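You operate a simulated robot arm through the tools that you are given. There is no shell and no other tool. Be economical: measure what you need, move in short steps, check, and stop when the job is done.

You run a simulated two-armed robot. Do the job below in one go: nothing can be reset, and whatever is moved stays where it is left.

JOB
Take the cap off the green flask and lay it down on the top of the green table.

Only the result counts: the job must be done as asked and must still hold three seconds after the hand-in. Knocking over, shifting, dropping, spilling or breaking anything else fails it. A push-on lid holds only when it is set on centred and level and pressed home; a screw cap is set on level and turned clockwise until tight.

ROBOT AND FRAMES
Two 7-joint arms with two-finger parallel grippers on one trunk, on a base that drives. Base frame: it is fixed to the floor where the robot stands at the start and does not move with it; the origin is under the middle of the robot, x ahead of it, y to its left, z up. Lengths are in mm, angles in degrees, forces in N, time in s.
The left shoulder is at the start at [71, 156, 1080], the right one opposite. Payload 3.91 kg a hand.
The tool frame of a hand sits at the grasp point between the pads (the TCP): z along the fingers, y along the line on which they close. The tips reach 30 mm beyond it. Largest opening 110 mm; finger width 20, thickness 10; the body of the gripper, 48 by 112 mm, starts 55 mm behind the TCP.
Orientation is that of the tool frame in the base frame, as a unit quaternion [x, y, z, w]. With the fingers straight down and closing along the base's y, the tool's x points along the base's -x, its y along +y and its z along -z.

CONTROLS
- The arms move only by the tool arm_command. It takes "left_commands", "right_commands" or both (then of equal length, played together; a hand with none holds still); each is a list of rows, each a list of 3 entries, a list of its own where there are three numbers: the closure, from 0 (fully open) to 1 (shut), then the shift along the tool's x, y, z in mm, then the turn, a rotation vector about the tool's x, y, z in degrees. In form: [[gripper, [dx, dy, dz], [ax, ay, az]], ...]. A call has 1 to 20 rows; each row shifts and turns the commanded pose from where the row before left it, along the tool's axes as they then stand. Rows are played at 5 a second. More than 50 mm and 8.6 degrees between two rows, or a gripper value outside its range, and nothing of the call is played. Where a pose cannot be reached the arm comes as near as it can. A force on the tool above 40 N (or 10 N above the force at the start of the call, whichever is more), or a blocked arm, ends the call early, and 0.2 s more pass. Each finger travels about 108 mm/s and halts on what it meets, pressing with about 29 N; the grip force reading is that of the motor and also rises with nothing between the fingers. The clock runs only during rows and for 0.2 s after the last one: add rows that do not move to give the fingers time. The reply holds the time, the measured pose of the TCP, the force on the tool along the base axes, the opening and the grip force, in the units named above and with some noise, with the torque about the TCP (base axes, N m) and any sound that the robot's microphone picked up.
- Cameras (640 x 400 px; columns grow to the right, rows downward): "scene" is now at [141.6, -23.9, 1322.3]; the picture's right is [-0.25, -0.97, 0.00], its down [-0.41, 0.10, -0.91] and it looks along [0.88, -0.22, -0.42] (base axes); focal length 258 px, centre (320, 200). "left" rides on the left gripper at [72, -17, -103] in its tool frame; the picture's right is [0.23, 0.97, 0.00], its down [-0.76, 0.18, -0.62] and it looks along [-0.61, 0.14, 0.78] (tool axes); focal length 222 px, centre (320, 200). "right" rides on the right gripper at [72, 17, -103] in its tool frame; the picture's right is [-0.23, 0.97, 0.00], its down [-0.76, -0.18, -0.62] and it looks along [-0.61, -0.14, 0.78] (tool axes); focal length 222 px, centre (320, 200). There is no depth. A picture from a camera that has moved, and an enlarged one, comes with that camera's place and axes in the base frame and with its lens.
- grab_frame(camera): a new picture of that camera. The clock stands still meanwhile.
- slide_trunk(by): slides the trunk up (or, below 0, down) by that many mm; the arms and the scene camera ride with it, the base frame stays. It gives what a move gives, with no picture.
- roll_base(legs): drives the robot by 1 to 6 legs, each [ahead, left, turn to the left] in mm, mm and degrees, along the robot's own axes; the way and the turn of a leg run together, so that a leg with both is an arc; at most 1500 mm and 180 degrees a leg. The arms and the cameras ride along, it lands a little off, and it stops where it bumps. It gives what a move gives.
- head_to(pan, tilt): turns the head with the scene camera to pan (to the left, within 86 degrees either way) and tilt (down, from -29 to 69), counted from straight ahead of the robot. It gives what a move gives.
- inspect(camera, box): a new picture of the part [left, top, right, bottom] of that camera's present view, enlarged. The clock stands still meanwhile.
- finish_job(): hands the job in; it is judged then, once.

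Go step by step. Nothing tells you exact positions but the pictures and the camera data: compare them with the known pose of the tool, close in by small moves and look again before you grip or let go. The budget is 120 turns and 92 pictures, counting those below and the enlarged ones. Unless the task says otherwise, let go and move clear before handing in, and close with one line.

The tools are called after "Request:" as name(argument=value, ...) on one line, values as JSON. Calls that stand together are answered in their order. arm_command: Moves the arms, as the interface text tells. Its arguments: {"type":"object","properties":{"left_commands":{"type":"array"},"right_commands":{"type":"array"}},"required":[]} The other tools are called the same way: slide_trunk (by) slides the trunk up or down; roll_base (legs) drives the base; head_to (pan, tilt) turns the head that bears the scene camera; grab_frame (camera) takes a picture; inspect (camera, box) takes an enlarged picture of a part of a camera's view; finish_job () hands the job in.

At the start:

```text
time_s: 0.0
left_ee_pos: [745.7, 195.4, 1249.0]
left_orientation: [0.0, 1.0, 0.001, 0.0]
left_contact_force: [-0.5, 0.7, 0.9]
left_wrist_torque: [-0.04, -0.01, 0.05]
left_opening: 109.9
left_gripper_force: 0.1
right_ee_pos: [717.0, -465.3, 1285.7]
right_orientation: [0.0, 1.0, 0.0, 0.0]
right_contact_force: [0.7, 0.4, 0.2]
right_wrist_torque: [-0.01, 0.04, 0.02]
right_opening: 110.1
right_gripper_force: 0.1
trunk travel left (down, up): [-525.0, 415.0]
robot x, y, heading: [-0.4, -0.3, -0.0]
head pan, tilt: [-14.3, 24.9]
```

scene: 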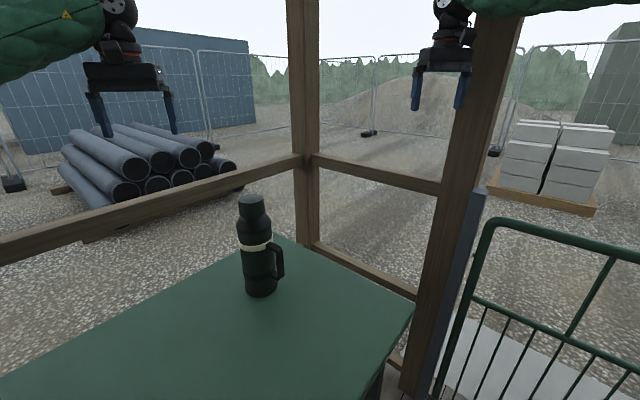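
right: 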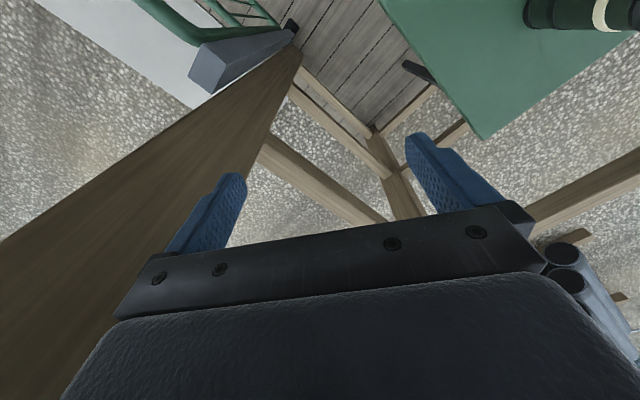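
left: 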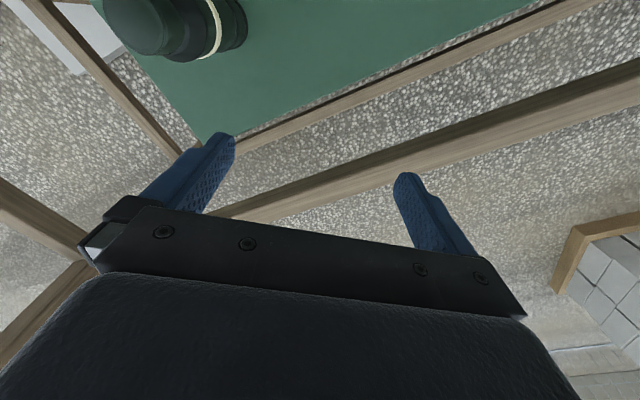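

The flask stands at about [718, -2], its top near z 1066 and the table near z 795. I'll look closer at the cap first.

Request:
inspect(camera="scene", box=[200, 180, 320, 310])

Request:
inspect(camera="left", box=[80, 0, 280, 125])

Request:
head_to(pan=0, tilt=40)

Request:
grab_frame(camera="scene")

```text
3.08 times, centred on (260, 245) of scene
camera zoom: at [141.6, -23.9, 1322.3], right [-0.25, -0.97, 0.0], down [-0.41, 0.1, -0.91], along [0.88, -0.22, -0.42], focal length 793 px, centre (505, 62)
```

zoom: 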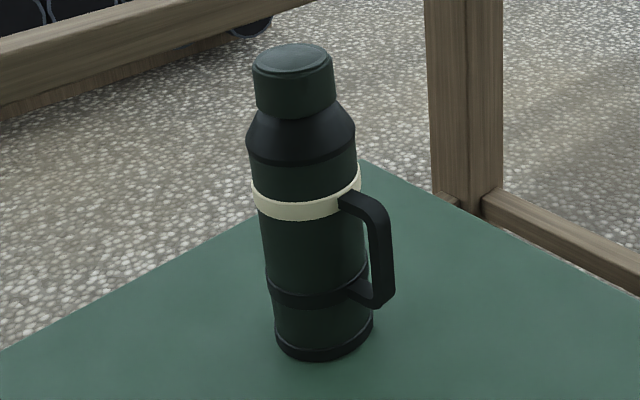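

```text
3.20 times, centred on (180, 62) of left
camera zoom: at [673.4, 177.4, 1352.8], right [-0.23, 0.97, 0.0], down [0.76, 0.18, 0.62], along [0.61, 0.14, -0.78], focal length 711 px, centre (768, 640)
```

zoom: 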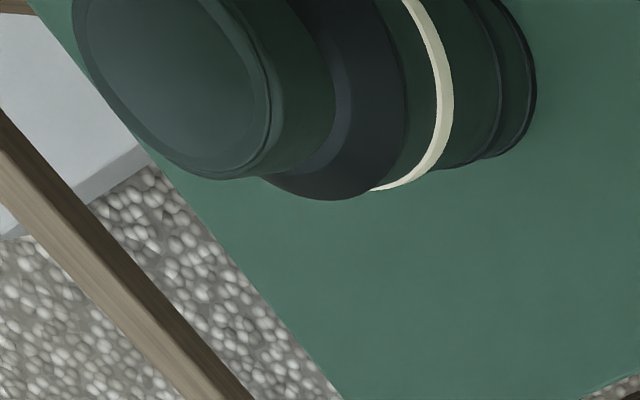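

```text
time_s: 0.8
left_ee_pos: [746.1, 193.5, 1249.3]
left_orientation: [0.0, 1.0, 0.0, 0.0]
left_contact_force: [-0.1, 0.0, 0.3]
left_wrist_torque: [0.01, -0.02, 0.01]
left_opening: 110.1
left_gripper_force: 0.1
right_ee_pos: [716.5, -465.7, 1286.2]
right_orientation: [-0.001, 1.0, 0.0, 0.0]
right_contact_force: [0.7, 0.3, -0.7]
right_wrist_torque: [0.02, -0.02, -0.02]
right_opening: 110.0
right_gripper_force: 0.1
trunk travel left (down, up): [-525.0, 415.0]
robot x, y, heading: [3.7, 1.7, -0.1]
head pan, tilt: [0.0, 40.0]
```

```text
86 pictures are left
camera scene: at [137.3, -1.2, 1298.9], right [0.0, -1.0, 0.0], down [-0.64, 0.0, -0.77], along [0.77, 0.0, -0.64], focal length 258 px, centre (320, 200)
```

scene: 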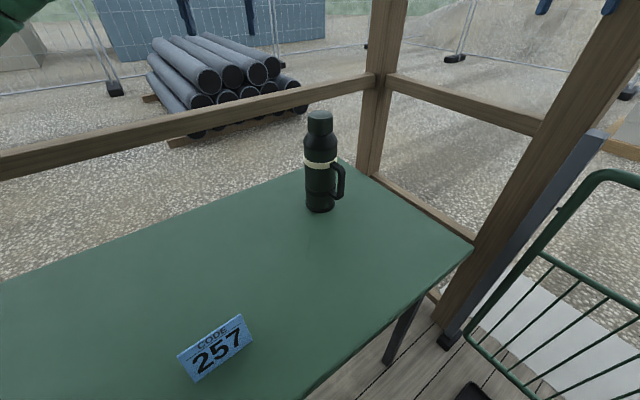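

The cap's top centre is near [718, 1, 1073], it is about 63 mm wide, and it looks like a screw cap on a flask whose handle points to -y. I'll bring the right hand over it up high and move the left hand aside, keeping it free to hold the body.

Request:
arm_command(right_commands=[[0, [0, 46, 0], [0, 0, 0]], [0, [0, 46, 0], [0, 0, 0]], [0, [0, 46, 0], [0, 0, 0]], [0, [0, 46, 0], [0, 0, 0]], [0, [0, 46, 0], [0, 0, 0]], [0, [0, 46, 0], [0, 0, 0]], [0, [0, 46, 0], [0, 0, 0]], [0, [0, 46, 0], [0, 0, 0]], [0, [0, 46, 0], [0, 0, 0]], [0, [0, 46, 0], [0, 0, 0]], [0, [0, 6, 0], [0, 0, 0]], [0, [0, 0, 0], [0, 0, 0]]], left_commands=[[0, [0, 40, 0], [0, 0, 0]], [0, [0, 40, 0], [0, 0, 0]], [0, [0, 40, 0], [0, 0, 0]], [0, [0, 40, 0], [0, 0, 0]], [0, [0, 0, 0], [0, 0, 0]], [0, [0, 0, 0], [0, 0, 0]], [0, [0, 0, 0], [0, 0, 0]], [0, [0, 0, 0], [0, 0, 0]], [0, [0, 0, 0], [0, 0, 0]], [0, [0, 0, 0], [0, 0, 0]], [0, [0, 0, 0], [0, 0, 0]], [0, [0, 0, 0], [0, 0, 0]]])

Request:
grab_frame(camera="right")

Request:
grab_frame(camera="scene")

```text
time_s: 3.4
left_ee_pos: [746.3, 356.1, 1249.0]
left_orientation: [0.0, 1.0, -0.001, 0.0]
left_contact_force: [-0.1, -1.0, 0.5]
left_wrist_torque: [-0.02, -0.02, 0.0]
left_opening: 110.0
left_gripper_force: 0.0
right_ee_pos: [703.5, -86.4, 1274.5]
right_orientation: [0.001, 1.0, 0.0, 0.001]
right_contact_force: [-0.2, -0.2, -0.1]
right_wrist_torque: [-0.04, -0.04, -0.02]
right_opening: 110.0
right_gripper_force: 0.1
right hand out of reach, approached as far as the arm can: row 8, 9, 10, 11
trunk travel left (down, up): [-525.0, 415.0]
robot x, y, heading: [1.0, 2.6, 0.1]
head pan, tilt: [0.0, 40.0]
```

```text
85 pictures are left
camera right: at [630.0, -69.4, 1377.1], right [0.23, 0.97, 0.0], down [0.76, -0.18, 0.62], along [0.61, -0.14, -0.78], focal length 222 px, centre (320, 200)
```

right: 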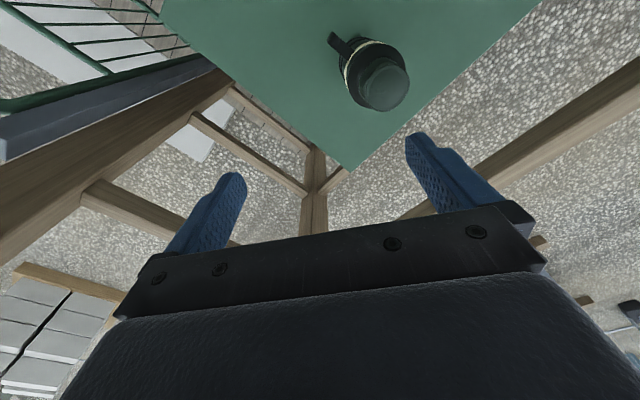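

```text
84 pictures are left
camera scene: at [135.8, -0.7, 1299.1], right [0.0, -1.0, 0.0], down [-0.64, 0.0, -0.77], along [0.77, 0.0, -0.64], focal length 258 px, centre (320, 200)
```

scene: 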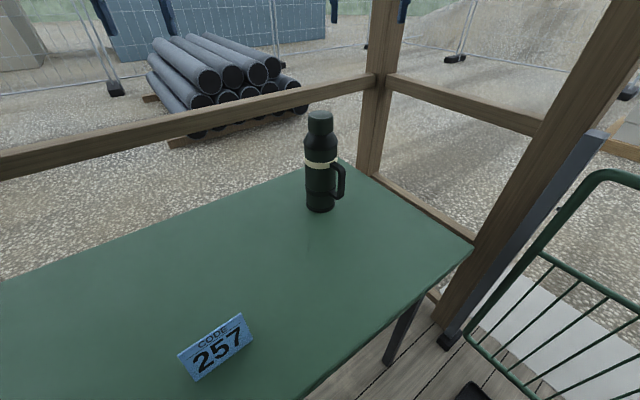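

The cap comes out at about [712, -1, 1071]. The arm is too high above its shoulder to reach it, so I'll raise the trunk.

Request:
slide_trunk(by=250)

```text
time_s: 6.0
left_ee_pos: [747.0, 354.3, 1498.0]
left_orientation: [0.0, 1.0, 0.0, 0.001]
left_contact_force: [0.3, 0.6, 0.7]
left_wrist_torque: [0.01, -0.03, -0.01]
left_opening: 110.2
left_gripper_force: 0.1
right_ee_pos: [704.7, -86.3, 1523.3]
right_orientation: [0.001, 1.0, 0.0, 0.0]
right_contact_force: [0.7, 0.0, 0.1]
right_wrist_torque: [0.01, 0.01, 0.01]
right_opening: 110.0
right_gripper_force: 0.0
trunk travel left (down, up): [-775.0, 165.0]
robot x, y, heading: [-1.7, -2.2, -0.0]
head pan, tilt: [0.0, 40.0]
```

I'll lower the right hand first and then read where it stands.

Request:
arm_command(right_commands=[[0, [0, 0, 50], [0, 0, 0]], [0, [0, 0, 50], [0, 0, 0]], [0, [0, 0, 50], [0, 0, 0]], [0, [0, 0, 50], [0, 0, 0]], [0, [0, 0, 50], [0, 0, 0]], [0, [0, 0, 0], [0, 0, 0]]])

```text
time_s: 7.4
left_ee_pos: [747.5, 354.3, 1497.9]
left_orientation: [0.001, 1.0, 0.001, -0.001]
left_contact_force: [0.2, 0.2, -0.5]
left_wrist_torque: [0.02, -0.03, -0.02]
left_opening: 110.1
left_gripper_force: 0.0
right_ee_pos: [705.1, -88.1, 1273.3]
right_orientation: [0.001, 1.0, 0.001, 0.001]
right_contact_force: [0.6, 0.4, 1.1]
right_wrist_torque: [0.01, -0.04, -0.01]
right_opening: 110.1
right_gripper_force: 0.0
trunk travel left (down, up): [-775.0, 165.0]
robot x, y, heading: [1.6, -0.8, 0.3]
head pan, tilt: [0.0, 40.0]
```

Next I'll centre the hand over the cap at a safe height.

Request:
arm_command(right_commands=[[0, [-3, 44, 0], [0, 0, 0]], [0, [-4, 43, 0], [0, 0, 0]], [0, [0, 0, 50], [0, 0, 0]], [0, [0, 0, 50], [0, 0, 0]], [0, [0, 0, 0], [0, 0, 0]]])

Request:
grab_frame(camera="right")

Request:
grab_frame(camera="scene")

```text
time_s: 8.6
left_ee_pos: [746.2, 355.7, 1498.7]
left_orientation: [0.0, 1.0, 0.0, 0.001]
left_contact_force: [-0.2, 0.0, 0.4]
left_wrist_torque: [0.0, -0.04, 0.01]
left_opening: 109.9
left_gripper_force: 0.0
right_ee_pos: [689.7, -65.0, 1181.0]
right_orientation: [0.002, 1.0, 0.001, 0.002]
right_contact_force: [0.1, 0.3, -0.4]
right_wrist_torque: [0.02, 0.04, -0.03]
right_opening: 110.1
right_gripper_force: 0.0
right hand out of reach, approached as far as the arm can: row 1, 2, 3, 4
trunk travel left (down, up): [-775.0, 165.0]
robot x, y, heading: [1.7, 2.5, -0.0]
head pan, tilt: [0.0, 40.0]
```

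```text
83 pictures are left
camera right: at [616.3, -47.6, 1283.7], right [0.23, 0.97, 0.0], down [0.76, -0.18, 0.62], along [0.61, -0.14, -0.78], focal length 222 px, centre (320, 200)
```

right: 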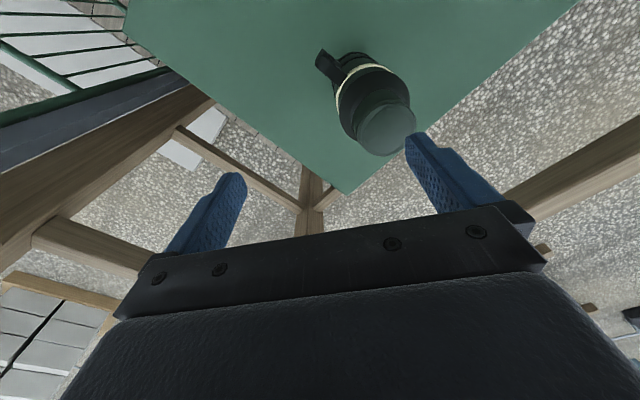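

```text
82 pictures are left
camera scene: at [135.7, -0.8, 1549.1], right [0.0, -1.0, 0.0], down [-0.64, 0.0, -0.77], along [0.77, 0.0, -0.64], focal length 258 px, centre (320, 200)
```

scene: 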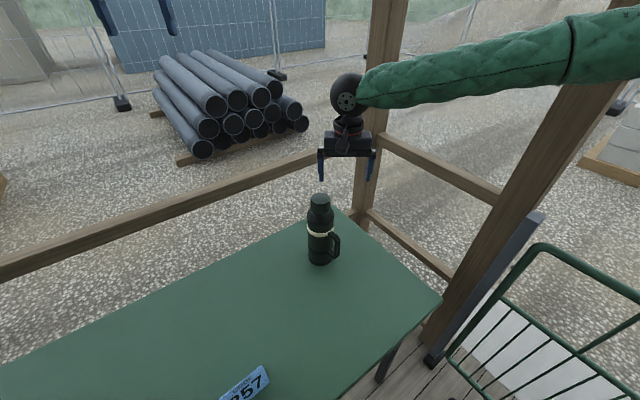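

The right arm can't reach across the centre line. I'll check the left side, then shift the base left so the flask is on the right arm's side.

Request:
head_to(pan=60, tilt=40)

Request:
grab_frame(camera="scene")

Request:
head_to(pan=0, tilt=65)

Request:
grab_frame(camera="scene")

```text
time_s: 9.9
left_ee_pos: [746.9, 355.1, 1497.3]
left_orientation: [-0.001, 1.0, 0.0, 0.001]
left_contact_force: [-0.1, 0.1, -0.5]
left_wrist_torque: [0.03, -0.02, 0.01]
left_opening: 110.0
left_gripper_force: 0.0
right_ee_pos: [691.5, -63.8, 1180.9]
right_orientation: [0.001, 1.0, 0.001, -0.001]
right_contact_force: [-0.3, 0.0, -0.2]
right_wrist_torque: [-0.01, 0.04, 0.0]
right_opening: 110.1
right_gripper_force: 0.0
trunk travel left (down, up): [-775.0, 165.0]
robot x, y, heading: [-1.6, 0.9, -0.1]
head pan, tilt: [60.0, 40.0]
```

```text
81 pictures are left
camera scene: at [95.1, 72.8, 1548.9], right [0.87, -0.5, 0.0], down [-0.32, -0.56, -0.77], along [0.38, 0.66, -0.64], focal length 258 px, centre (320, 200)
```

scene: 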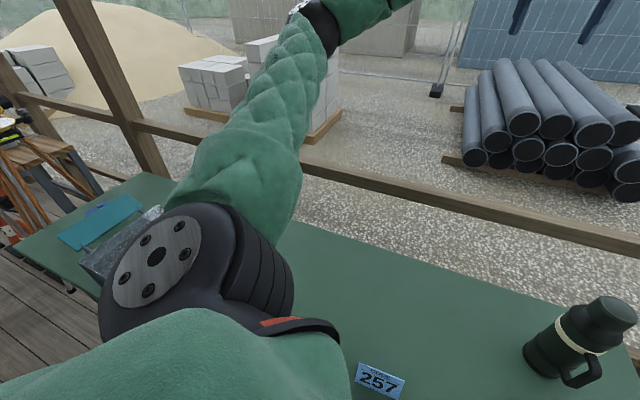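

```text
time_s: 11.2
left_ee_pos: [748.1, 354.8, 1498.4]
left_orientation: [0.0, 1.0, 0.0, 0.0]
left_contact_force: [0.0, 0.4, -0.1]
left_wrist_torque: [0.01, -0.02, 0.04]
left_opening: 110.1
left_gripper_force: 0.0
right_ee_pos: [690.0, -63.6, 1181.6]
right_orientation: [0.001, 1.0, 0.0, -0.001]
right_contact_force: [0.2, 0.1, 0.8]
right_wrist_torque: [-0.03, -0.01, 0.02]
right_opening: 109.9
right_gripper_force: 0.1
trunk travel left (down, up): [-775.0, 165.0]
robot x, y, heading: [1.6, -3.2, -0.2]
head pan, tilt: [0.0, 65.0]
```

```text
80 pictures are left
camera scene: at [113.3, -0.8, 1516.6], right [0.0, -1.0, 0.0], down [-0.91, 0.0, -0.42], along [0.42, 0.0, -0.91], focal length 258 px, centre (320, 200)
```

scene: 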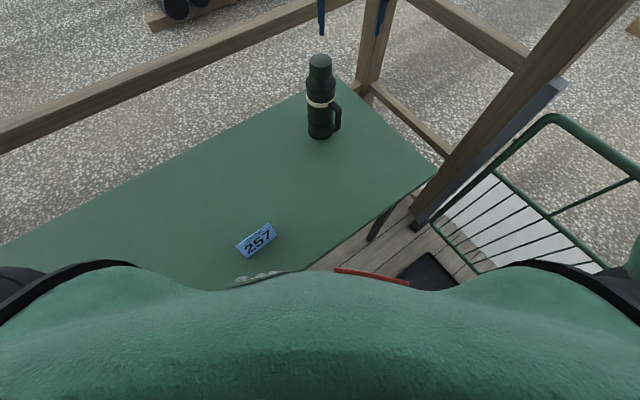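

The table edge runs diagonally close in front of the base, so sliding left would bump it. Turning the base 16° to the left in place should put the flask on the right arm's side.

Request:
roll_base(legs=[[0, 0, 16]])

Request:
grab_frame(camera="right")

```text
time_s: 12.5
left_ee_pos: [616.5, 550.5, 1498.5]
left_orientation: [-0.143, 0.99, 0.0, 0.0]
left_contact_force: [-0.2, 0.7, 0.2]
left_wrist_torque: [0.01, -0.01, 0.0]
left_opening: 109.8
left_gripper_force: 0.1
right_ee_pos: [681.2, 133.9, 1179.0]
right_orientation: [-0.142, 0.99, 0.001, 0.0]
right_contact_force: [-0.2, -0.1, -0.6]
right_wrist_torque: [0.0, -0.01, 0.03]
right_opening: 110.0
right_gripper_force: 0.1
trunk travel left (down, up): [-775.0, 165.0]
robot x, y, heading: [1.4, 4.2, 16.7]
head pan, tilt: [0.0, 65.0]
```

```text
79 pictures are left
camera right: at [606.2, 128.4, 1283.0], right [-0.06, 1.0, 0.0], down [0.78, 0.04, 0.62], along [0.62, 0.04, -0.78], focal length 222 px, centre (320, 200)
```

right: 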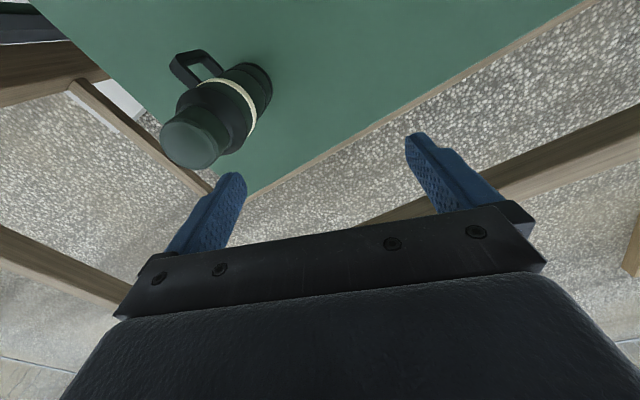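

The arm can now get there. I'll move the hand over the cap at about [711, 1].

Request:
arm_command(right_commands=[[0, [3, -45, 0], [0, 0, 0]], [0, [3, -45, 0], [0, 0, 0]], [0, [3, -46, 0], [0, 0, 0]], [0, [0, 0, 20], [0, 0, 0]], [0, [0, 0, 0], [0, 0, 0]]])

Request:
grab_frame(camera="right")

Request:
head_to(pan=-16, tilt=40)

Request:
grab_frame(camera="scene")

```text
time_s: 13.7
left_ee_pos: [617.8, 550.5, 1497.2]
left_orientation: [-0.143, 0.99, 0.001, 0.0]
left_contact_force: [-0.1, -0.3, 0.6]
left_wrist_torque: [-0.02, -0.01, -0.01]
left_opening: 109.9
left_gripper_force: 0.0
right_ee_pos: [710.0, -3.2, 1157.9]
right_orientation: [-0.142, 0.99, 0.001, 0.0]
right_contact_force: [0.2, -0.4, 0.2]
right_wrist_torque: [0.01, 0.0, -0.02]
right_opening: 109.9
right_gripper_force: 0.2
trunk travel left (down, up): [-775.0, 165.0]
robot x, y, heading: [-4.9, -0.1, 16.4]
head pan, tilt: [0.0, 65.0]
```

```text
78 pictures are left
camera right: at [635.4, -7.6, 1261.2], right [-0.06, 1.0, 0.0], down [0.78, 0.04, 0.62], along [0.62, 0.04, -0.78], focal length 222 px, centre (320, 200)
```

right: 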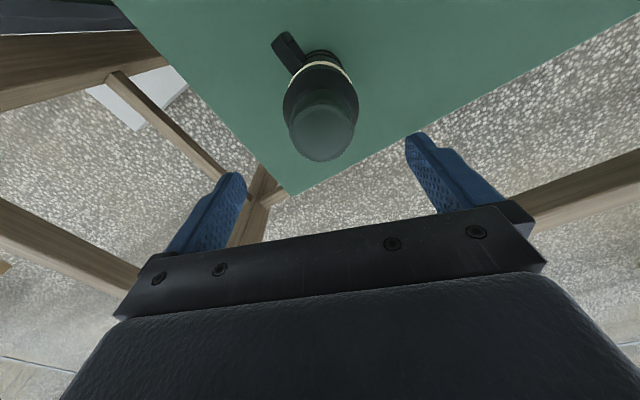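

```text
time_s: 14.6
left_ee_pos: [617.1, 551.6, 1497.8]
left_orientation: [-0.143, 0.99, 0.0, 0.0]
left_contact_force: [-0.3, -0.6, -0.6]
left_wrist_torque: [-0.02, 0.0, -0.01]
left_opening: 110.1
left_gripper_force: 0.0
right_ee_pos: [709.8, -4.2, 1158.4]
right_orientation: [-0.143, 0.99, 0.001, 0.0]
right_contact_force: [0.3, 0.3, -0.6]
right_wrist_torque: [0.01, 0.01, -0.01]
right_opening: 110.1
right_gripper_force: 0.1
trunk travel left (down, up): [-775.0, 165.0]
robot x, y, heading: [0.6, 0.3, 16.4]
head pan, tilt: [-16.0, 40.0]
```

```text
77 pictures are left
camera scene: at [135.5, 14.2, 1548.8], right [0.01, -1.0, 0.0], down [-0.64, 0.0, -0.77], along [0.77, 0.01, -0.64], focal length 258 px, centre (320, 200)
```

scene: 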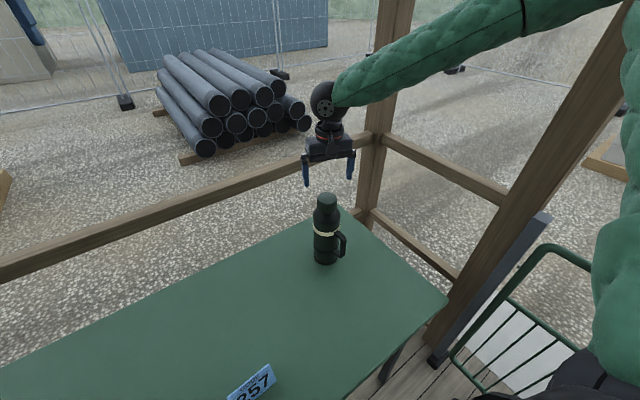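

The cap centre is confirmed at [711, 0]. I'll pre-turn the wrist 40° clockwise to leave room for unscrewing, then descend so that the tips stay on the cap.

Request:
arm_command(right_commands=[[0, [-2, 3, 0], [0, 0, 0]], [0, [0, 0, 0], [0, 0, 8]], [0, [0, 0, 0], [0, 0, 8]], [0, [0, 0, 0], [0, 0, 8]], [0, [0, 0, 0], [0, 0, 8]], [0, [0, 0, 0], [0, 0, 8]], [0, [0, 0, 25], [0, 0, 0]], [0, [0, 0, 25], [0, 0, 0]], [0, [0, 0, 0], [0, 0, 0]], [0, [0, 0, 0], [0, 0, 0]]])

Request:
grab_frame(camera="right")

Request:
inspect(camera="scene", box=[260, 120, 400, 280])

```text
time_s: 16.8
left_ee_pos: [617.3, 552.1, 1499.2]
left_orientation: [-0.143, 0.99, 0.0, 0.0]
left_contact_force: [0.3, -0.2, 0.1]
left_wrist_torque: [0.04, -0.01, 0.04]
left_opening: 109.9
left_gripper_force: 0.0
right_ee_pos: [712.8, 2.6, 1109.8]
right_orientation: [0.206, 0.979, 0.001, 0.0]
right_contact_force: [0.6, 0.6, -0.1]
right_wrist_torque: [-0.01, -0.02, 0.0]
right_opening: 110.0
right_gripper_force: 0.1
trunk travel left (down, up): [-775.0, 165.0]
robot x, y, heading: [-2.1, -1.2, 16.5]
head pan, tilt: [-16.0, 40.0]
```

```text
76 pictures are left
camera right: at [652.7, 47.7, 1212.5], right [0.6, 0.8, 0.0], down [0.63, -0.47, 0.62], along [0.5, -0.37, -0.78], focal length 222 px, centre (320, 200)
```

right: 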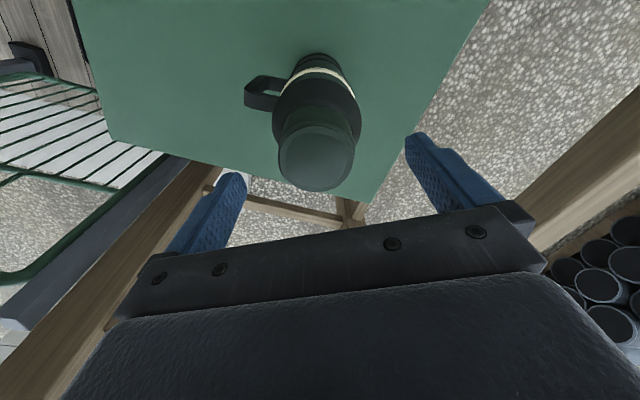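

```text
2.50 times, centred on (330, 200) of scene
camera zoom: at [135.7, 14.2, 1548.8], right [0.01, -1.0, 0.0], down [-0.64, 0.0, -0.77], along [0.77, 0.0, -0.64], focal length 645 px, centre (295, 200)
```

zoom: 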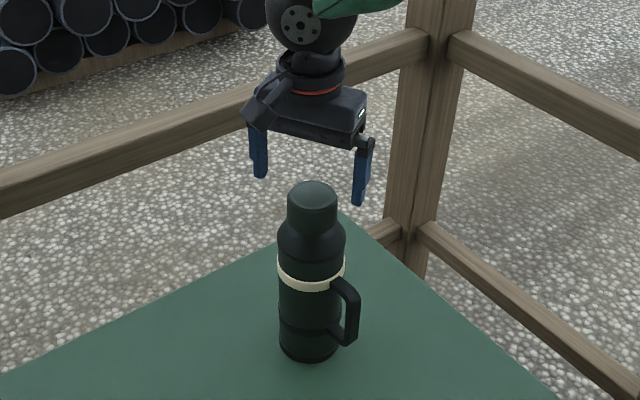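

Still centred within 3 mm. I'll correct slightly, go down 37 mm and close on the cap.

Request:
arm_command(right_commands=[[0, [-1, -2.3, 0], [0, 0, 0]], [0, [0, 0, 19], [0, 0, 0]], [0, [0, 0, 18], [0, 0, 0]], [0, [0, 0, 0], [0, 0, 0]]])

Request:
grab_frame(camera="right")

Request:
inspect(camera="scene", box=[290, 150, 370, 250])

```text
time_s: 17.8
left_ee_pos: [616.7, 550.9, 1499.2]
left_orientation: [-0.143, 0.99, 0.001, 0.0]
left_contact_force: [0.1, -0.5, -0.5]
left_wrist_torque: [-0.01, 0.03, -0.02]
left_opening: 109.8
left_gripper_force: 0.1
right_ee_pos: [710.8, 1.4, 1073.0]
right_orientation: [0.205, 0.979, 0.001, 0.0]
right_contact_force: [0.0, -0.4, 0.6]
right_wrist_torque: [0.04, -0.01, -0.01]
right_opening: 110.0
right_gripper_force: 0.0
trunk travel left (down, up): [-775.0, 165.0]
robot x, y, heading: [0.1, -1.5, 16.4]
head pan, tilt: [-16.0, 40.0]
```

```text
74 pictures are left
camera right: at [650.6, 45.5, 1176.0], right [0.6, 0.8, 0.0], down [0.63, -0.47, 0.62], along [0.5, -0.37, -0.78], focal length 222 px, centre (320, 200)
```

right: 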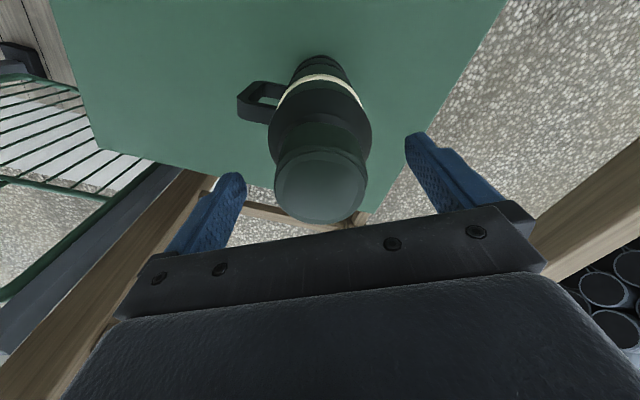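

```text
4.00 times, centred on (330, 200) of scene
camera zoom: at [134.5, 14.0, 1549.0], right [0.01, -1.0, 0.0], down [-0.64, 0.0, -0.77], along [0.77, 0.0, -0.64], focal length 1031 px, centre (280, 200)
```

zoom: 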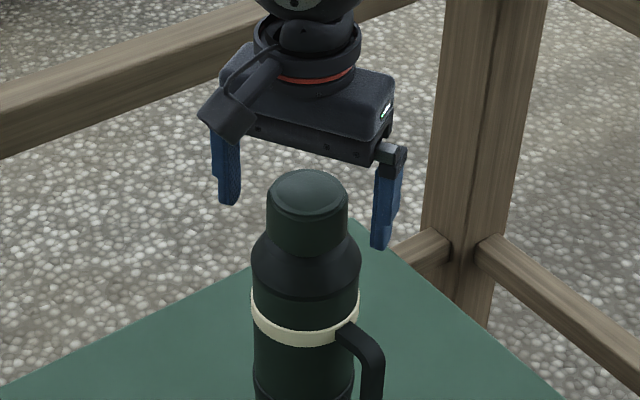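

The hand is centred and the tips are above the cap's lower rim. Closing now.

Request:
arm_command(right_commands=[[0.3, [0, 0, 0], [0, 0, 0]], [1, [0, 0, 0], [0, 0, 0]], [1, [0, 0, 0], [0, 0, 0]], [1, [0, 0, 0], [0, 0, 0]]])

Request:
inspect(camera="scene", box=[290, 150, 370, 270])

```text
time_s: 18.8
left_ee_pos: [617.4, 550.4, 1497.9]
left_orientation: [-0.142, 0.99, 0.001, 0.0]
left_contact_force: [-0.3, -0.2, -0.5]
left_wrist_torque: [0.03, 0.01, 0.02]
left_opening: 110.0
left_gripper_force: 0.2
right_ee_pos: [711.1, 1.2, 1072.4]
right_orientation: [0.205, 0.979, 0.001, -0.001]
right_contact_force: [-0.9, -3.0, -0.5]
right_wrist_torque: [-0.39, 0.09, -0.03]
right_opening: 53.1
right_gripper_force: 28.6
trunk travel left (down, up): [-775.0, 165.0]
robot x, y, heading: [-0.5, 1.4, 16.5]
head pan, tilt: [-16.0, 40.0]
```

```text
3.33 times, centred on (330, 210) of scene
camera zoom: at [135.2, 13.7, 1548.9], right [0.01, -1.0, 0.0], down [-0.64, 0.0, -0.77], along [0.77, 0.0, -0.64], focal length 860 px, centre (287, 167)
```

zoom: 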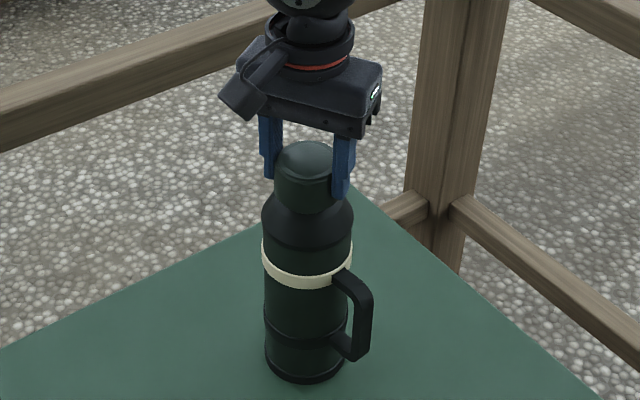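

The cap is gripped (53 mm). I'll make a small trial twist counter-clockwise and watch the torque and the handle.

Request:
arm_command(right_commands=[[1, [0, 0, 0], [0, 0, -5]], [1, [0, 0, 0], [0, 0, -5]], [1, [0, 0, 0], [0, 0, 0]]])

Request:
inspect(camera="scene", box=[290, 150, 370, 270])

```text
time_s: 19.6
left_ee_pos: [617.0, 552.0, 1499.6]
left_orientation: [-0.142, 0.99, 0.001, 0.001]
left_contact_force: [0.5, -0.4, -0.3]
left_wrist_torque: [-0.01, 0.01, 0.03]
left_opening: 110.0
left_gripper_force: 0.1
right_ee_pos: [711.6, 1.0, 1072.4]
right_orientation: [0.118, 0.993, 0.0, -0.001]
right_contact_force: [-1.2, 0.3, -2.9]
right_wrist_torque: [-0.06, 0.17, -0.04]
right_opening: 53.2
right_gripper_force: 29.0
trunk travel left (down, up): [-775.0, 165.0]
robot x, y, heading: [-0.1, -0.3, 16.2]
head pan, tilt: [-16.0, 40.0]
```

```text
3.33 times, centred on (330, 210) of scene
camera zoom: at [135.6, 14.1, 1548.8], right [0.01, -1.0, 0.0], down [-0.64, 0.0, -0.77], along [0.77, 0.0, -0.64], focal length 860 px, centre (287, 167)
```

zoom: 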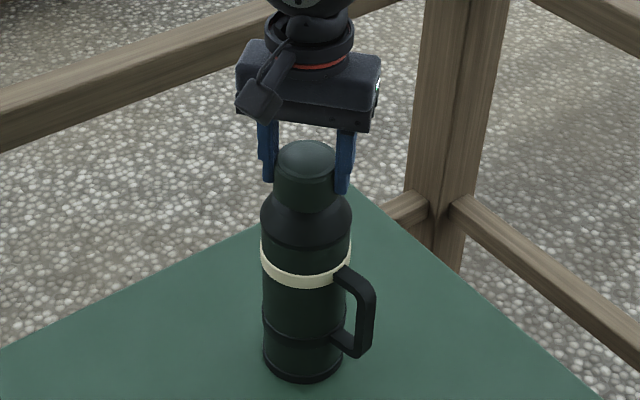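

The handle turned with the cap, so the flask body must be held. I'll turn it back, keep the right grip as support, and bring the left hand down towards the flask's left side.

Request:
arm_command(right_commands=[[1, [0, 0, 0], [0, 0, 5]], [1, [0, 0, 0], [0, 0, 5]], [1, [0, 0, 0], [0, 0, 0]], [1, [0, 0, 0], [0, 0, 0]], [1, [0, 0, 0], [0, 0, 0]], [1, [0, 0, 0], [0, 0, 0]], [1, [0, 0, 0], [0, 0, 0]], [1, [0, 0, 0], [0, 0, 0]], [1, [0, 0, 0], [0, 0, 0]], [1, [0, 0, 0], [0, 0, 0]]], left_commands=[[0, [3.4, -24.6, 38.7], [0, 0, 0]], [0, [3.4, -24.6, 38.7], [0, 0, 0]], [0, [3.4, -24.6, 38.7], [0, 0, 0]], [0, [3.4, -24.6, 38.7], [0, 0, 0]], [0, [3.4, -24.6, 38.7], [0, 0, 0]], [0, [3.4, -24.6, 38.7], [0, 0, 0]], [0, [3.4, -24.6, 38.7], [0, 0, 0]], [0, [3.4, -24.6, 38.7], [0, 0, 0]], [0, [3.4, -24.6, 38.7], [0, 0, 0]], [0, [0, 0, 0], [0, 0, 0]]])

```text
time_s: 21.8
left_ee_pos: [648.8, 332.4, 1149.0]
left_orientation: [-0.143, 0.99, 0.0, 0.0]
left_contact_force: [-0.2, 0.0, 0.2]
left_wrist_torque: [0.01, -0.01, -0.01]
left_opening: 110.1
left_gripper_force: 0.1
right_ee_pos: [711.4, 1.6, 1072.3]
right_orientation: [0.206, 0.979, 0.001, 0.0]
right_contact_force: [1.6, -0.2, -1.0]
right_wrist_torque: [0.13, -0.15, 0.0]
right_opening: 52.8
right_gripper_force: 29.2
trunk travel left (down, up): [-775.0, 165.0]
robot x, y, heading: [0.5, -0.3, 16.4]
head pan, tilt: [-16.0, 40.0]
```

The left hand is at a clear spot. I'll turn it so its fingers point towards the flask, horizontal, with the camera on top.

Request:
arm_command(left_commands=[[0, [0, 0, 0], [4.62, 4.62, -4.62]], [0, [0, 0, 0], [4.62, 4.62, -4.62]], [0, [0, 0, 0], [4.62, 4.62, -4.62]], [0, [0, 0, 0], [4.62, 4.62, -4.62]], [0, [0, 0, 0], [4.62, 4.62, -4.62]], [0, [0, 0, 0], [4.62, 4.62, -4.62]], [0, [0, 0, 0], [4.62, 4.62, -4.62]], [0, [0, 0, 0], [4.62, 4.62, -4.62]], [0, [0, 0, 0], [4.62, 4.62, -4.62]], [0, [0, 0, 0], [4.62, 4.62, -4.62]], [0, [0, 0, 0], [4.62, 4.62, -4.62]], [0, [0, 0, 0], [4.62, 4.62, -4.62]], [0, [0, 0, 0], [4.62, 4.62, -4.62]], [0, [0, 0, 0], [4.62, 4.62, -4.62]], [0, [0, 0, 0], [4.62, 4.62, -4.62]], [0, [0, 0, 0], [0, 0, 0]]])

Request:
grab_frame(camera="scene")

Request:
grab_frame(camera="left")

```text
time_s: 25.2
left_ee_pos: [650.2, 330.5, 1149.9]
left_orientation: [0.567, -0.422, 0.567, 0.424]
left_contact_force: [-0.8, 0.4, 0.0]
left_wrist_torque: [-0.03, -0.02, 0.0]
left_opening: 110.0
left_gripper_force: 0.1
right_ee_pos: [711.5, 1.2, 1072.4]
right_orientation: [0.205, 0.979, 0.002, -0.001]
right_contact_force: [0.2, 0.6, -0.1]
right_wrist_torque: [0.07, 0.02, 0.01]
right_opening: 53.2
right_gripper_force: 29.1
trunk travel left (down, up): [-775.0, 165.0]
robot x, y, heading: [1.4, 2.9, 16.4]
head pan, tilt: [-16.0, 40.0]
```

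```text
70 pictures are left
camera scene: at [135.8, 13.9, 1548.8], right [0.01, -1.0, 0.0], down [-0.64, 0.0, -0.77], along [0.77, 0.0, -0.64], focal length 258 px, centre (320, 200)
```

scene: 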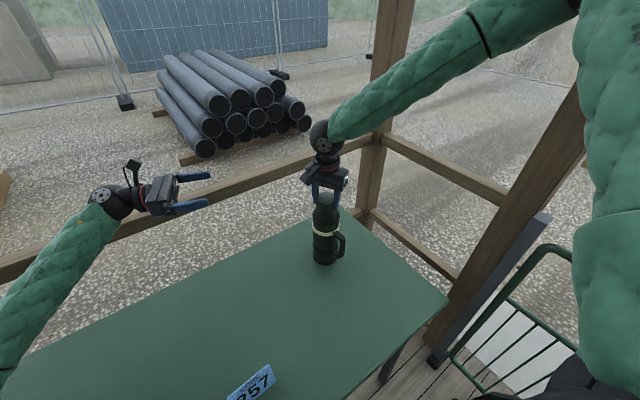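

```text
69 pictures are left
camera left: at [636.5, 433.6, 1222.7], right [-0.93, -0.28, 0.23], down [-0.35, 0.55, -0.76], along [0.08, -0.79, -0.61], focal length 222 px, centre (320, 200)
```

left: 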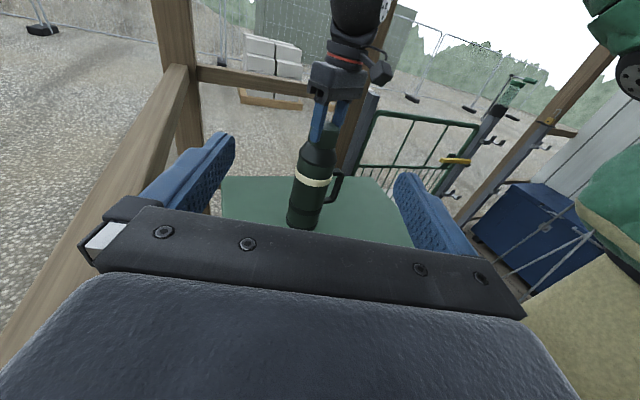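

The orientation is right. From this view the ring is at z 957 and the table at about z 813, so I'll grip the body at z 932. I'll lower the hand, then close in to 150 mm from the axis.

Request:
arm_command(left_commands=[[0, [-43.6, 0, 0], [0, 0, 0]], [0, [-43.6, 0, 0], [0, 0, 0]], [0, [-43.6, 0, 0], [0, 0, 0]], [0, [-43.6, 0, 0], [0, 0, 0]], [0, [-43.6, 0, 0], [0, 0, 0]], [0, [0, 8.5, 46], [0, 0, 0]], [0, [0, 8.5, 46], [0, 0, 0]], [0, [0, 8.5, 46], [0, 0, 0]], [0, [0, 8.5, 46], [0, 0, 0]], [0, [0, 0, 0], [0, 0, 0]]])

Request:
grab_frame(camera="left")

Request:
inspect(camera="scene", box=[220, 140, 380, 290])

```text
time_s: 27.4
left_ee_pos: [669.3, 145.5, 933.1]
left_orientation: [0.567, -0.425, 0.566, 0.422]
left_contact_force: [0.5, -0.2, 0.9]
left_wrist_torque: [-0.01, 0.0, -0.01]
left_opening: 110.0
left_gripper_force: 0.2
right_ee_pos: [709.0, -1.6, 1075.0]
right_orientation: [0.205, 0.979, 0.002, 0.0]
right_contact_force: [0.3, 0.2, -5.8]
right_wrist_torque: [0.04, 0.0, 0.0]
right_opening: 52.9
right_gripper_force: 29.1
trunk travel left (down, up): [-775.0, 165.0]
robot x, y, heading: [4.6, -3.1, 16.3]
head pan, tilt: [-16.0, 40.0]
```

```text
68 pictures are left
camera left: at [655.2, 249.0, 1006.7], right [-0.93, -0.28, 0.23], down [-0.35, 0.55, -0.76], along [0.09, -0.79, -0.61], focal length 222 px, centre (320, 200)
```

left: 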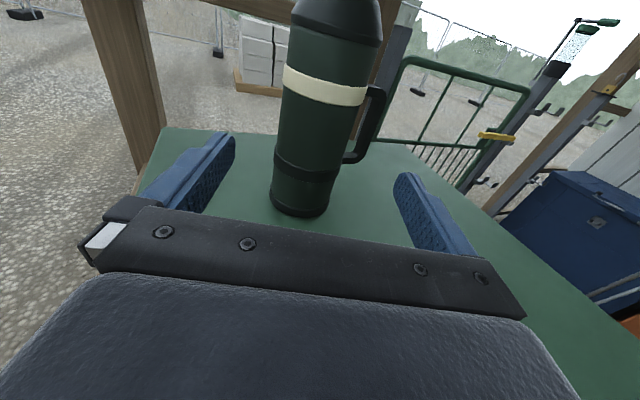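

```text
2.67 times, centred on (300, 215) of scene
camera zoom: at [132.4, 11.3, 1550.4], right [0.01, -1.0, 0.0], down [-0.64, 0.0, -0.77], along [0.77, 0.01, -0.64], focal length 688 px, centre (373, 160)
```

zoom: 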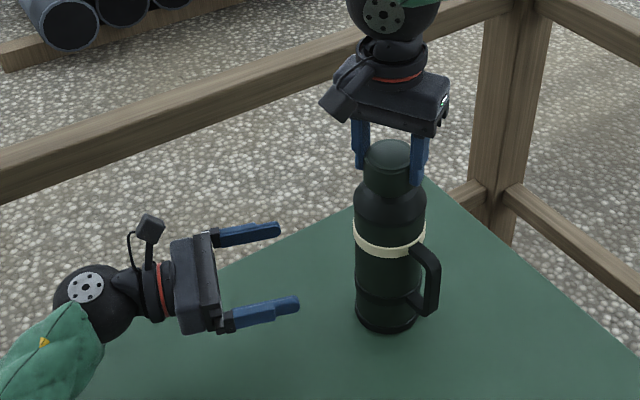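

The left hand is aligned. The right hand reads about 3 mm high from body sway, which I'll fix at the end. I'll advance the left hand 100 mm and look.

Request:
arm_command(left_commands=[[0, [0, 1, 34], [0, 0, 0]], [0, [0, 1, 33], [0, 0, 0]], [0, [0, 1, 33], [0, 0, 0]], [0, [0, 0, 0], [0, 0, 0]], [0, [0, 0, 0], [0, 0, 0]]])

Request:
grab_frame(camera="left")

Request:
inspect(camera="scene", box=[260, 150, 380, 280])

```text
time_s: 28.6
left_ee_pos: [685.4, 50.8, 938.7]
left_orientation: [0.569, -0.427, 0.567, 0.416]
left_contact_force: [0.9, 0.3, -0.8]
left_wrist_torque: [-0.01, -0.03, 0.01]
left_opening: 110.1
left_gripper_force: 0.1
right_ee_pos: [700.0, -2.3, 1083.1]
right_orientation: [0.204, 0.979, 0.004, 0.004]
right_contact_force: [0.0, 0.6, -5.9]
right_wrist_torque: [0.02, -0.01, 0.03]
right_opening: 53.1
right_gripper_force: 29.2
trunk travel left (down, up): [-775.0, 165.0]
robot x, y, heading: [-2.5, 2.0, 17.1]
head pan, tilt: [-16.0, 40.0]
```

```text
66 pictures are left
camera left: at [670.4, 153.8, 1012.8], right [-0.93, -0.28, 0.22], down [-0.35, 0.56, -0.76], along [0.09, -0.78, -0.62], focal length 222 px, centre (320, 200)
```

left: 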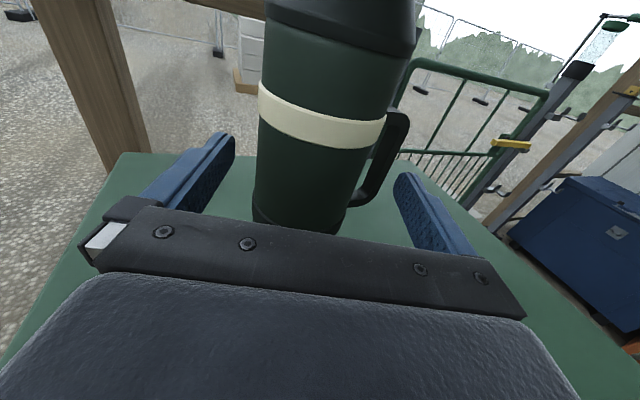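

```text
3.08 times, centred on (320, 215) of scene
camera zoom: at [120.5, 6.7, 1552.1], right [0.01, -1.0, -0.01], down [-0.64, 0.0, -0.77], along [0.77, 0.01, -0.64], focal length 793 px, centre (320, 154)
```

zoom: 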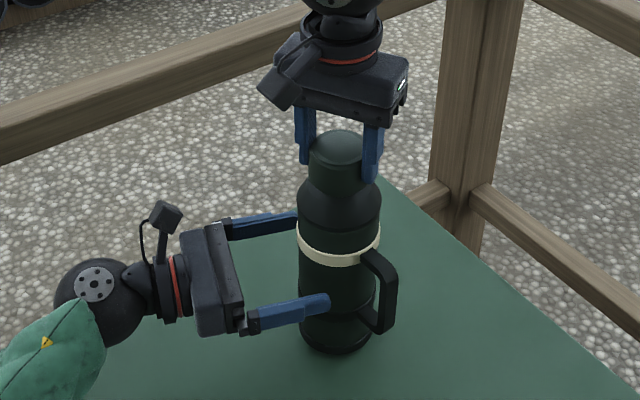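

The robot's body is tipping slightly, so the left arm is probably leaning on the table edge, and that lifts the gripped flask. I'll back the left hand off slowly the way it came, which sets the flask down again.

Request:
arm_command(left_commands=[[0, [0, -1, -17], [0, 0, 0]], [0, [0, -1, -17], [0, 0, 0]], [0, [0, -1, -33], [0, 0, 0]], [0, [0, 0, -33], [0, 0, 0]], [0, [0, -4, -23], [0, 0, 0]], [0, [0, -4, -23], [0, 0, 0]], [0, [0, -4, -23], [0, 0, 0]], [0, [0, -4, -23], [0, 0, 0]], [0, [0, 0, 0], [0, 0, 0]], [0, [0, 0, 0], [0, 0, 0]]])

Request:
grab_frame(camera="scene")

Request:
head_to(pan=40, tilt=60)

Request:
grab_frame(camera="scene")

```text
time_s: 30.8
left_ee_pos: [659.7, 235.4, 932.0]
left_orientation: [0.566, -0.423, 0.566, 0.424]
left_contact_force: [-0.2, 0.0, -0.4]
left_wrist_torque: [-0.03, 0.03, 0.01]
left_opening: 110.1
left_gripper_force: 0.1
right_ee_pos: [711.1, 0.5, 1073.6]
right_orientation: [0.206, 0.979, 0.002, 0.0]
right_contact_force: [-0.4, -0.8, -0.1]
right_wrist_torque: [0.06, 0.04, 0.0]
right_opening: 53.2
right_gripper_force: 29.0
trunk travel left (down, up): [-775.0, 165.0]
robot x, y, heading: [1.9, -2.2, 16.4]
head pan, tilt: [-16.0, 40.0]
```

```text
64 pictures are left
camera scene: at [135.3, 13.9, 1548.8], right [0.01, -1.0, 0.0], down [-0.64, 0.0, -0.77], along [0.77, 0.01, -0.64], focal length 258 px, centre (320, 200)
```

scene: 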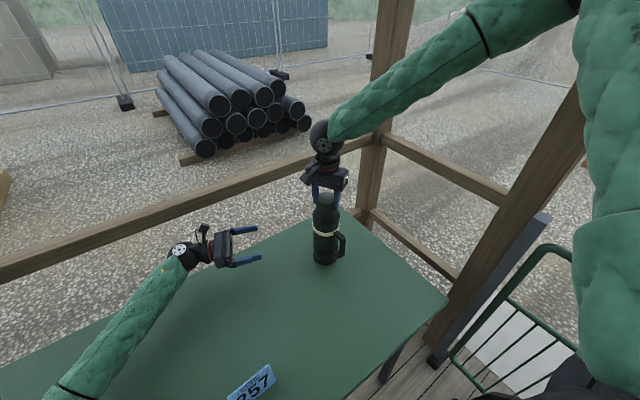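

```text
time_s: 32.0
left_ee_pos: [659.8, 235.9, 932.3]
left_orientation: [0.566, -0.424, 0.566, 0.424]
left_contact_force: [-0.4, -0.1, 0.0]
left_wrist_torque: [-0.05, 0.01, 0.01]
left_opening: 109.9
left_gripper_force: 0.1
right_ee_pos: [711.3, 0.6, 1071.7]
right_orientation: [0.205, 0.979, 0.001, 0.0]
right_contact_force: [-0.9, -0.3, -0.7]
right_wrist_torque: [-0.11, 0.15, -0.01]
right_opening: 53.1
right_gripper_force: 28.9
trunk travel left (down, up): [-775.0, 165.0]
robot x, y, heading: [2.4, 0.0, 16.3]
head pan, tilt: [40.0, 60.0]
```

```text
63 pictures are left
camera scene: at [87.4, 68.7, 1522.1], right [0.83, -0.55, 0.0], down [-0.48, -0.72, -0.5], along [0.28, 0.42, -0.87], focal length 258 px, centre (320, 200)
```

scene: 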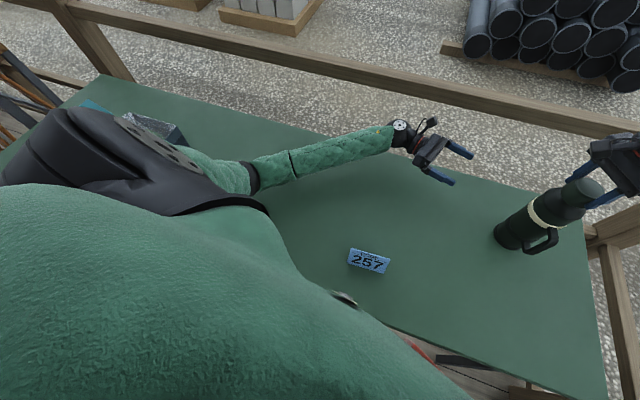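

The flask is back on the table, steady and unloaded. Before reworking the left-arm approach I'll try pressing the cap down so that table friction holds the body, and read the force first.

Request:
head_to(pan=-16, tilt=40)

Request:
inspect(camera="scene", box=[290, 150, 370, 270])

Request:
arm_command(right_commands=[[1, [0, 0, 1], [0, 0, 0]], [1, [0, 0, 1], [0, 0, 0]], [1, [0, 0, 0], [0, 0, 0]]])

```text
time_s: 33.3
left_ee_pos: [658.9, 237.2, 930.6]
left_orientation: [0.566, -0.423, 0.566, 0.424]
left_contact_force: [0.2, 0.4, -0.2]
left_wrist_torque: [-0.04, -0.01, 0.03]
left_opening: 110.3
left_gripper_force: 0.1
right_ee_pos: [712.1, 1.0, 1071.9]
right_orientation: [0.206, 0.979, 0.001, -0.001]
right_contact_force: [-0.2, -0.5, -1.4]
right_wrist_torque: [-0.1, 0.07, -0.02]
right_opening: 53.3
right_gripper_force: 29.1
trunk travel left (down, up): [-775.0, 165.0]
robot x, y, heading: [-1.6, 1.2, 16.2]
head pan, tilt: [-16.0, 40.0]
```

```text
3.33 times, centred on (330, 210) of scene
camera zoom: at [135.5, 13.9, 1548.8], right [0.01, -1.0, 0.0], down [-0.64, 0.0, -0.77], along [0.77, 0.01, -0.64], focal length 860 px, centre (287, 167)
```

zoom: 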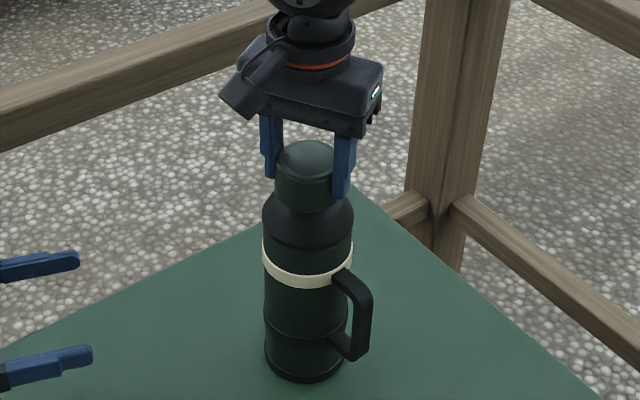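

```text
time_s: 34.1
left_ee_pos: [659.5, 236.9, 932.1]
left_orientation: [0.566, -0.424, 0.566, 0.424]
left_contact_force: [-0.1, 0.3, 0.5]
left_wrist_torque: [0.01, 0.02, -0.03]
left_opening: 110.2
left_gripper_force: 0.1
right_ee_pos: [711.9, 1.8, 1071.6]
right_orientation: [0.206, 0.979, 0.002, 0.001]
right_contact_force: [2.2, -1.4, 16.3]
right_wrist_torque: [-0.5, 0.19, -0.02]
right_opening: 53.0
right_gripper_force: 28.8
trunk travel left (down, up): [-775.0, 165.0]
robot x, y, heading: [0.8, 2.2, 16.6]
head pan, tilt: [-16.0, 40.0]
```

The flask is back in its original place. The press stiffness is about 8 N/mm, so I'll go to about 28 N and try a 12° twist.

Request:
arm_command(right_commands=[[1, [0, 0, 1.5], [0, 0, 0]], [1, [0, 0, 0], [0, 0, -4]], [1, [0, 0, 0], [0, 0, -4]], [1, [0, 0, 0], [0, 0, -4]], [1, [0, 0, 0], [0, 0, 0]]])

Request:
inspect(camera="scene", box=[290, 150, 370, 270])

```text
time_s: 35.0
left_ee_pos: [659.5, 236.4, 931.8]
left_orientation: [0.566, -0.423, 0.567, 0.423]
left_contact_force: [0.0, -0.7, -0.1]
left_wrist_torque: [0.0, -0.01, -0.04]
left_opening: 109.8
left_gripper_force: 0.0
right_ee_pos: [712.1, 2.1, 1072.0]
right_orientation: [0.127, 0.992, 0.002, 0.0]
right_contact_force: [-3.8, -4.7, 22.4]
right_wrist_torque: [-1.07, 0.76, -0.03]
right_opening: 53.0
right_gripper_force: 29.1
trunk travel left (down, up): [-775.0, 165.0]
robot x, y, heading: [3.0, 0.5, 16.3]
head pan, tilt: [-16.0, 40.0]
stopped in row 4 (right hand): the force on the tool passed its limit at 41 N (the readings are from after the stop); the commanded pose is now the measured one
```

```text
3.33 times, centred on (330, 210) of scene
camera zoom: at [134.1, 13.5, 1548.7], right [0.01, -1.0, 0.0], down [-0.64, 0.0, -0.77], along [0.77, 0.0, -0.64], focal length 860 px, centre (287, 167)
```

zoom: 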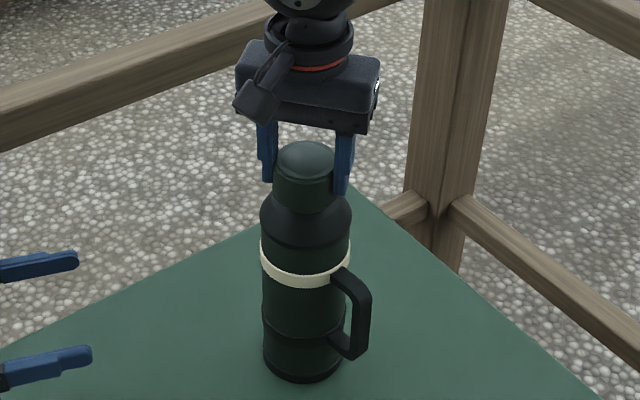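

The handle turned less than the hand did, so the cap may be breaking loose. I'll continue a little, with somewhat less pressing.

Request:
arm_command(right_commands=[[1, [0, 0, -0.5], [0, 0, -4]], [1, [0, 0, 0], [0, 0, -4]], [1, [0, 0, 0], [0, 0, -4]], [1, [0, 0, 0], [0, 0, 0]]])

Request:
inspect(camera="scene", box=[290, 150, 370, 270])

```text
time_s: 36.0
left_ee_pos: [658.1, 235.2, 932.6]
left_orientation: [0.567, -0.423, 0.566, 0.424]
left_contact_force: [-0.3, -0.3, 0.6]
left_wrist_torque: [-0.02, -0.01, -0.03]
left_opening: 110.0
left_gripper_force: 0.1
right_ee_pos: [711.1, 1.1, 1072.5]
right_orientation: [0.023, 1.0, 0.003, 0.002]
right_contact_force: [2.4, -7.7, 23.2]
right_wrist_torque: [-1.16, -0.24, -0.01]
right_opening: 53.2
right_gripper_force: 28.8
trunk travel left (down, up): [-775.0, 165.0]
robot x, y, heading: [2.6, -4.2, 16.4]
head pan, tilt: [-16.0, 40.0]
```

```text
3.33 times, centred on (330, 210) of scene
camera zoom: at [133.7, 13.1, 1549.1], right [0.01, -1.0, 0.0], down [-0.64, 0.0, -0.77], along [0.77, 0.01, -0.64], focal length 860 px, centre (287, 167)
```

zoom: 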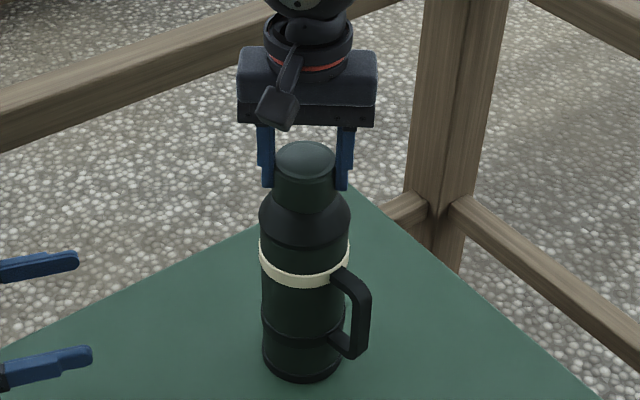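

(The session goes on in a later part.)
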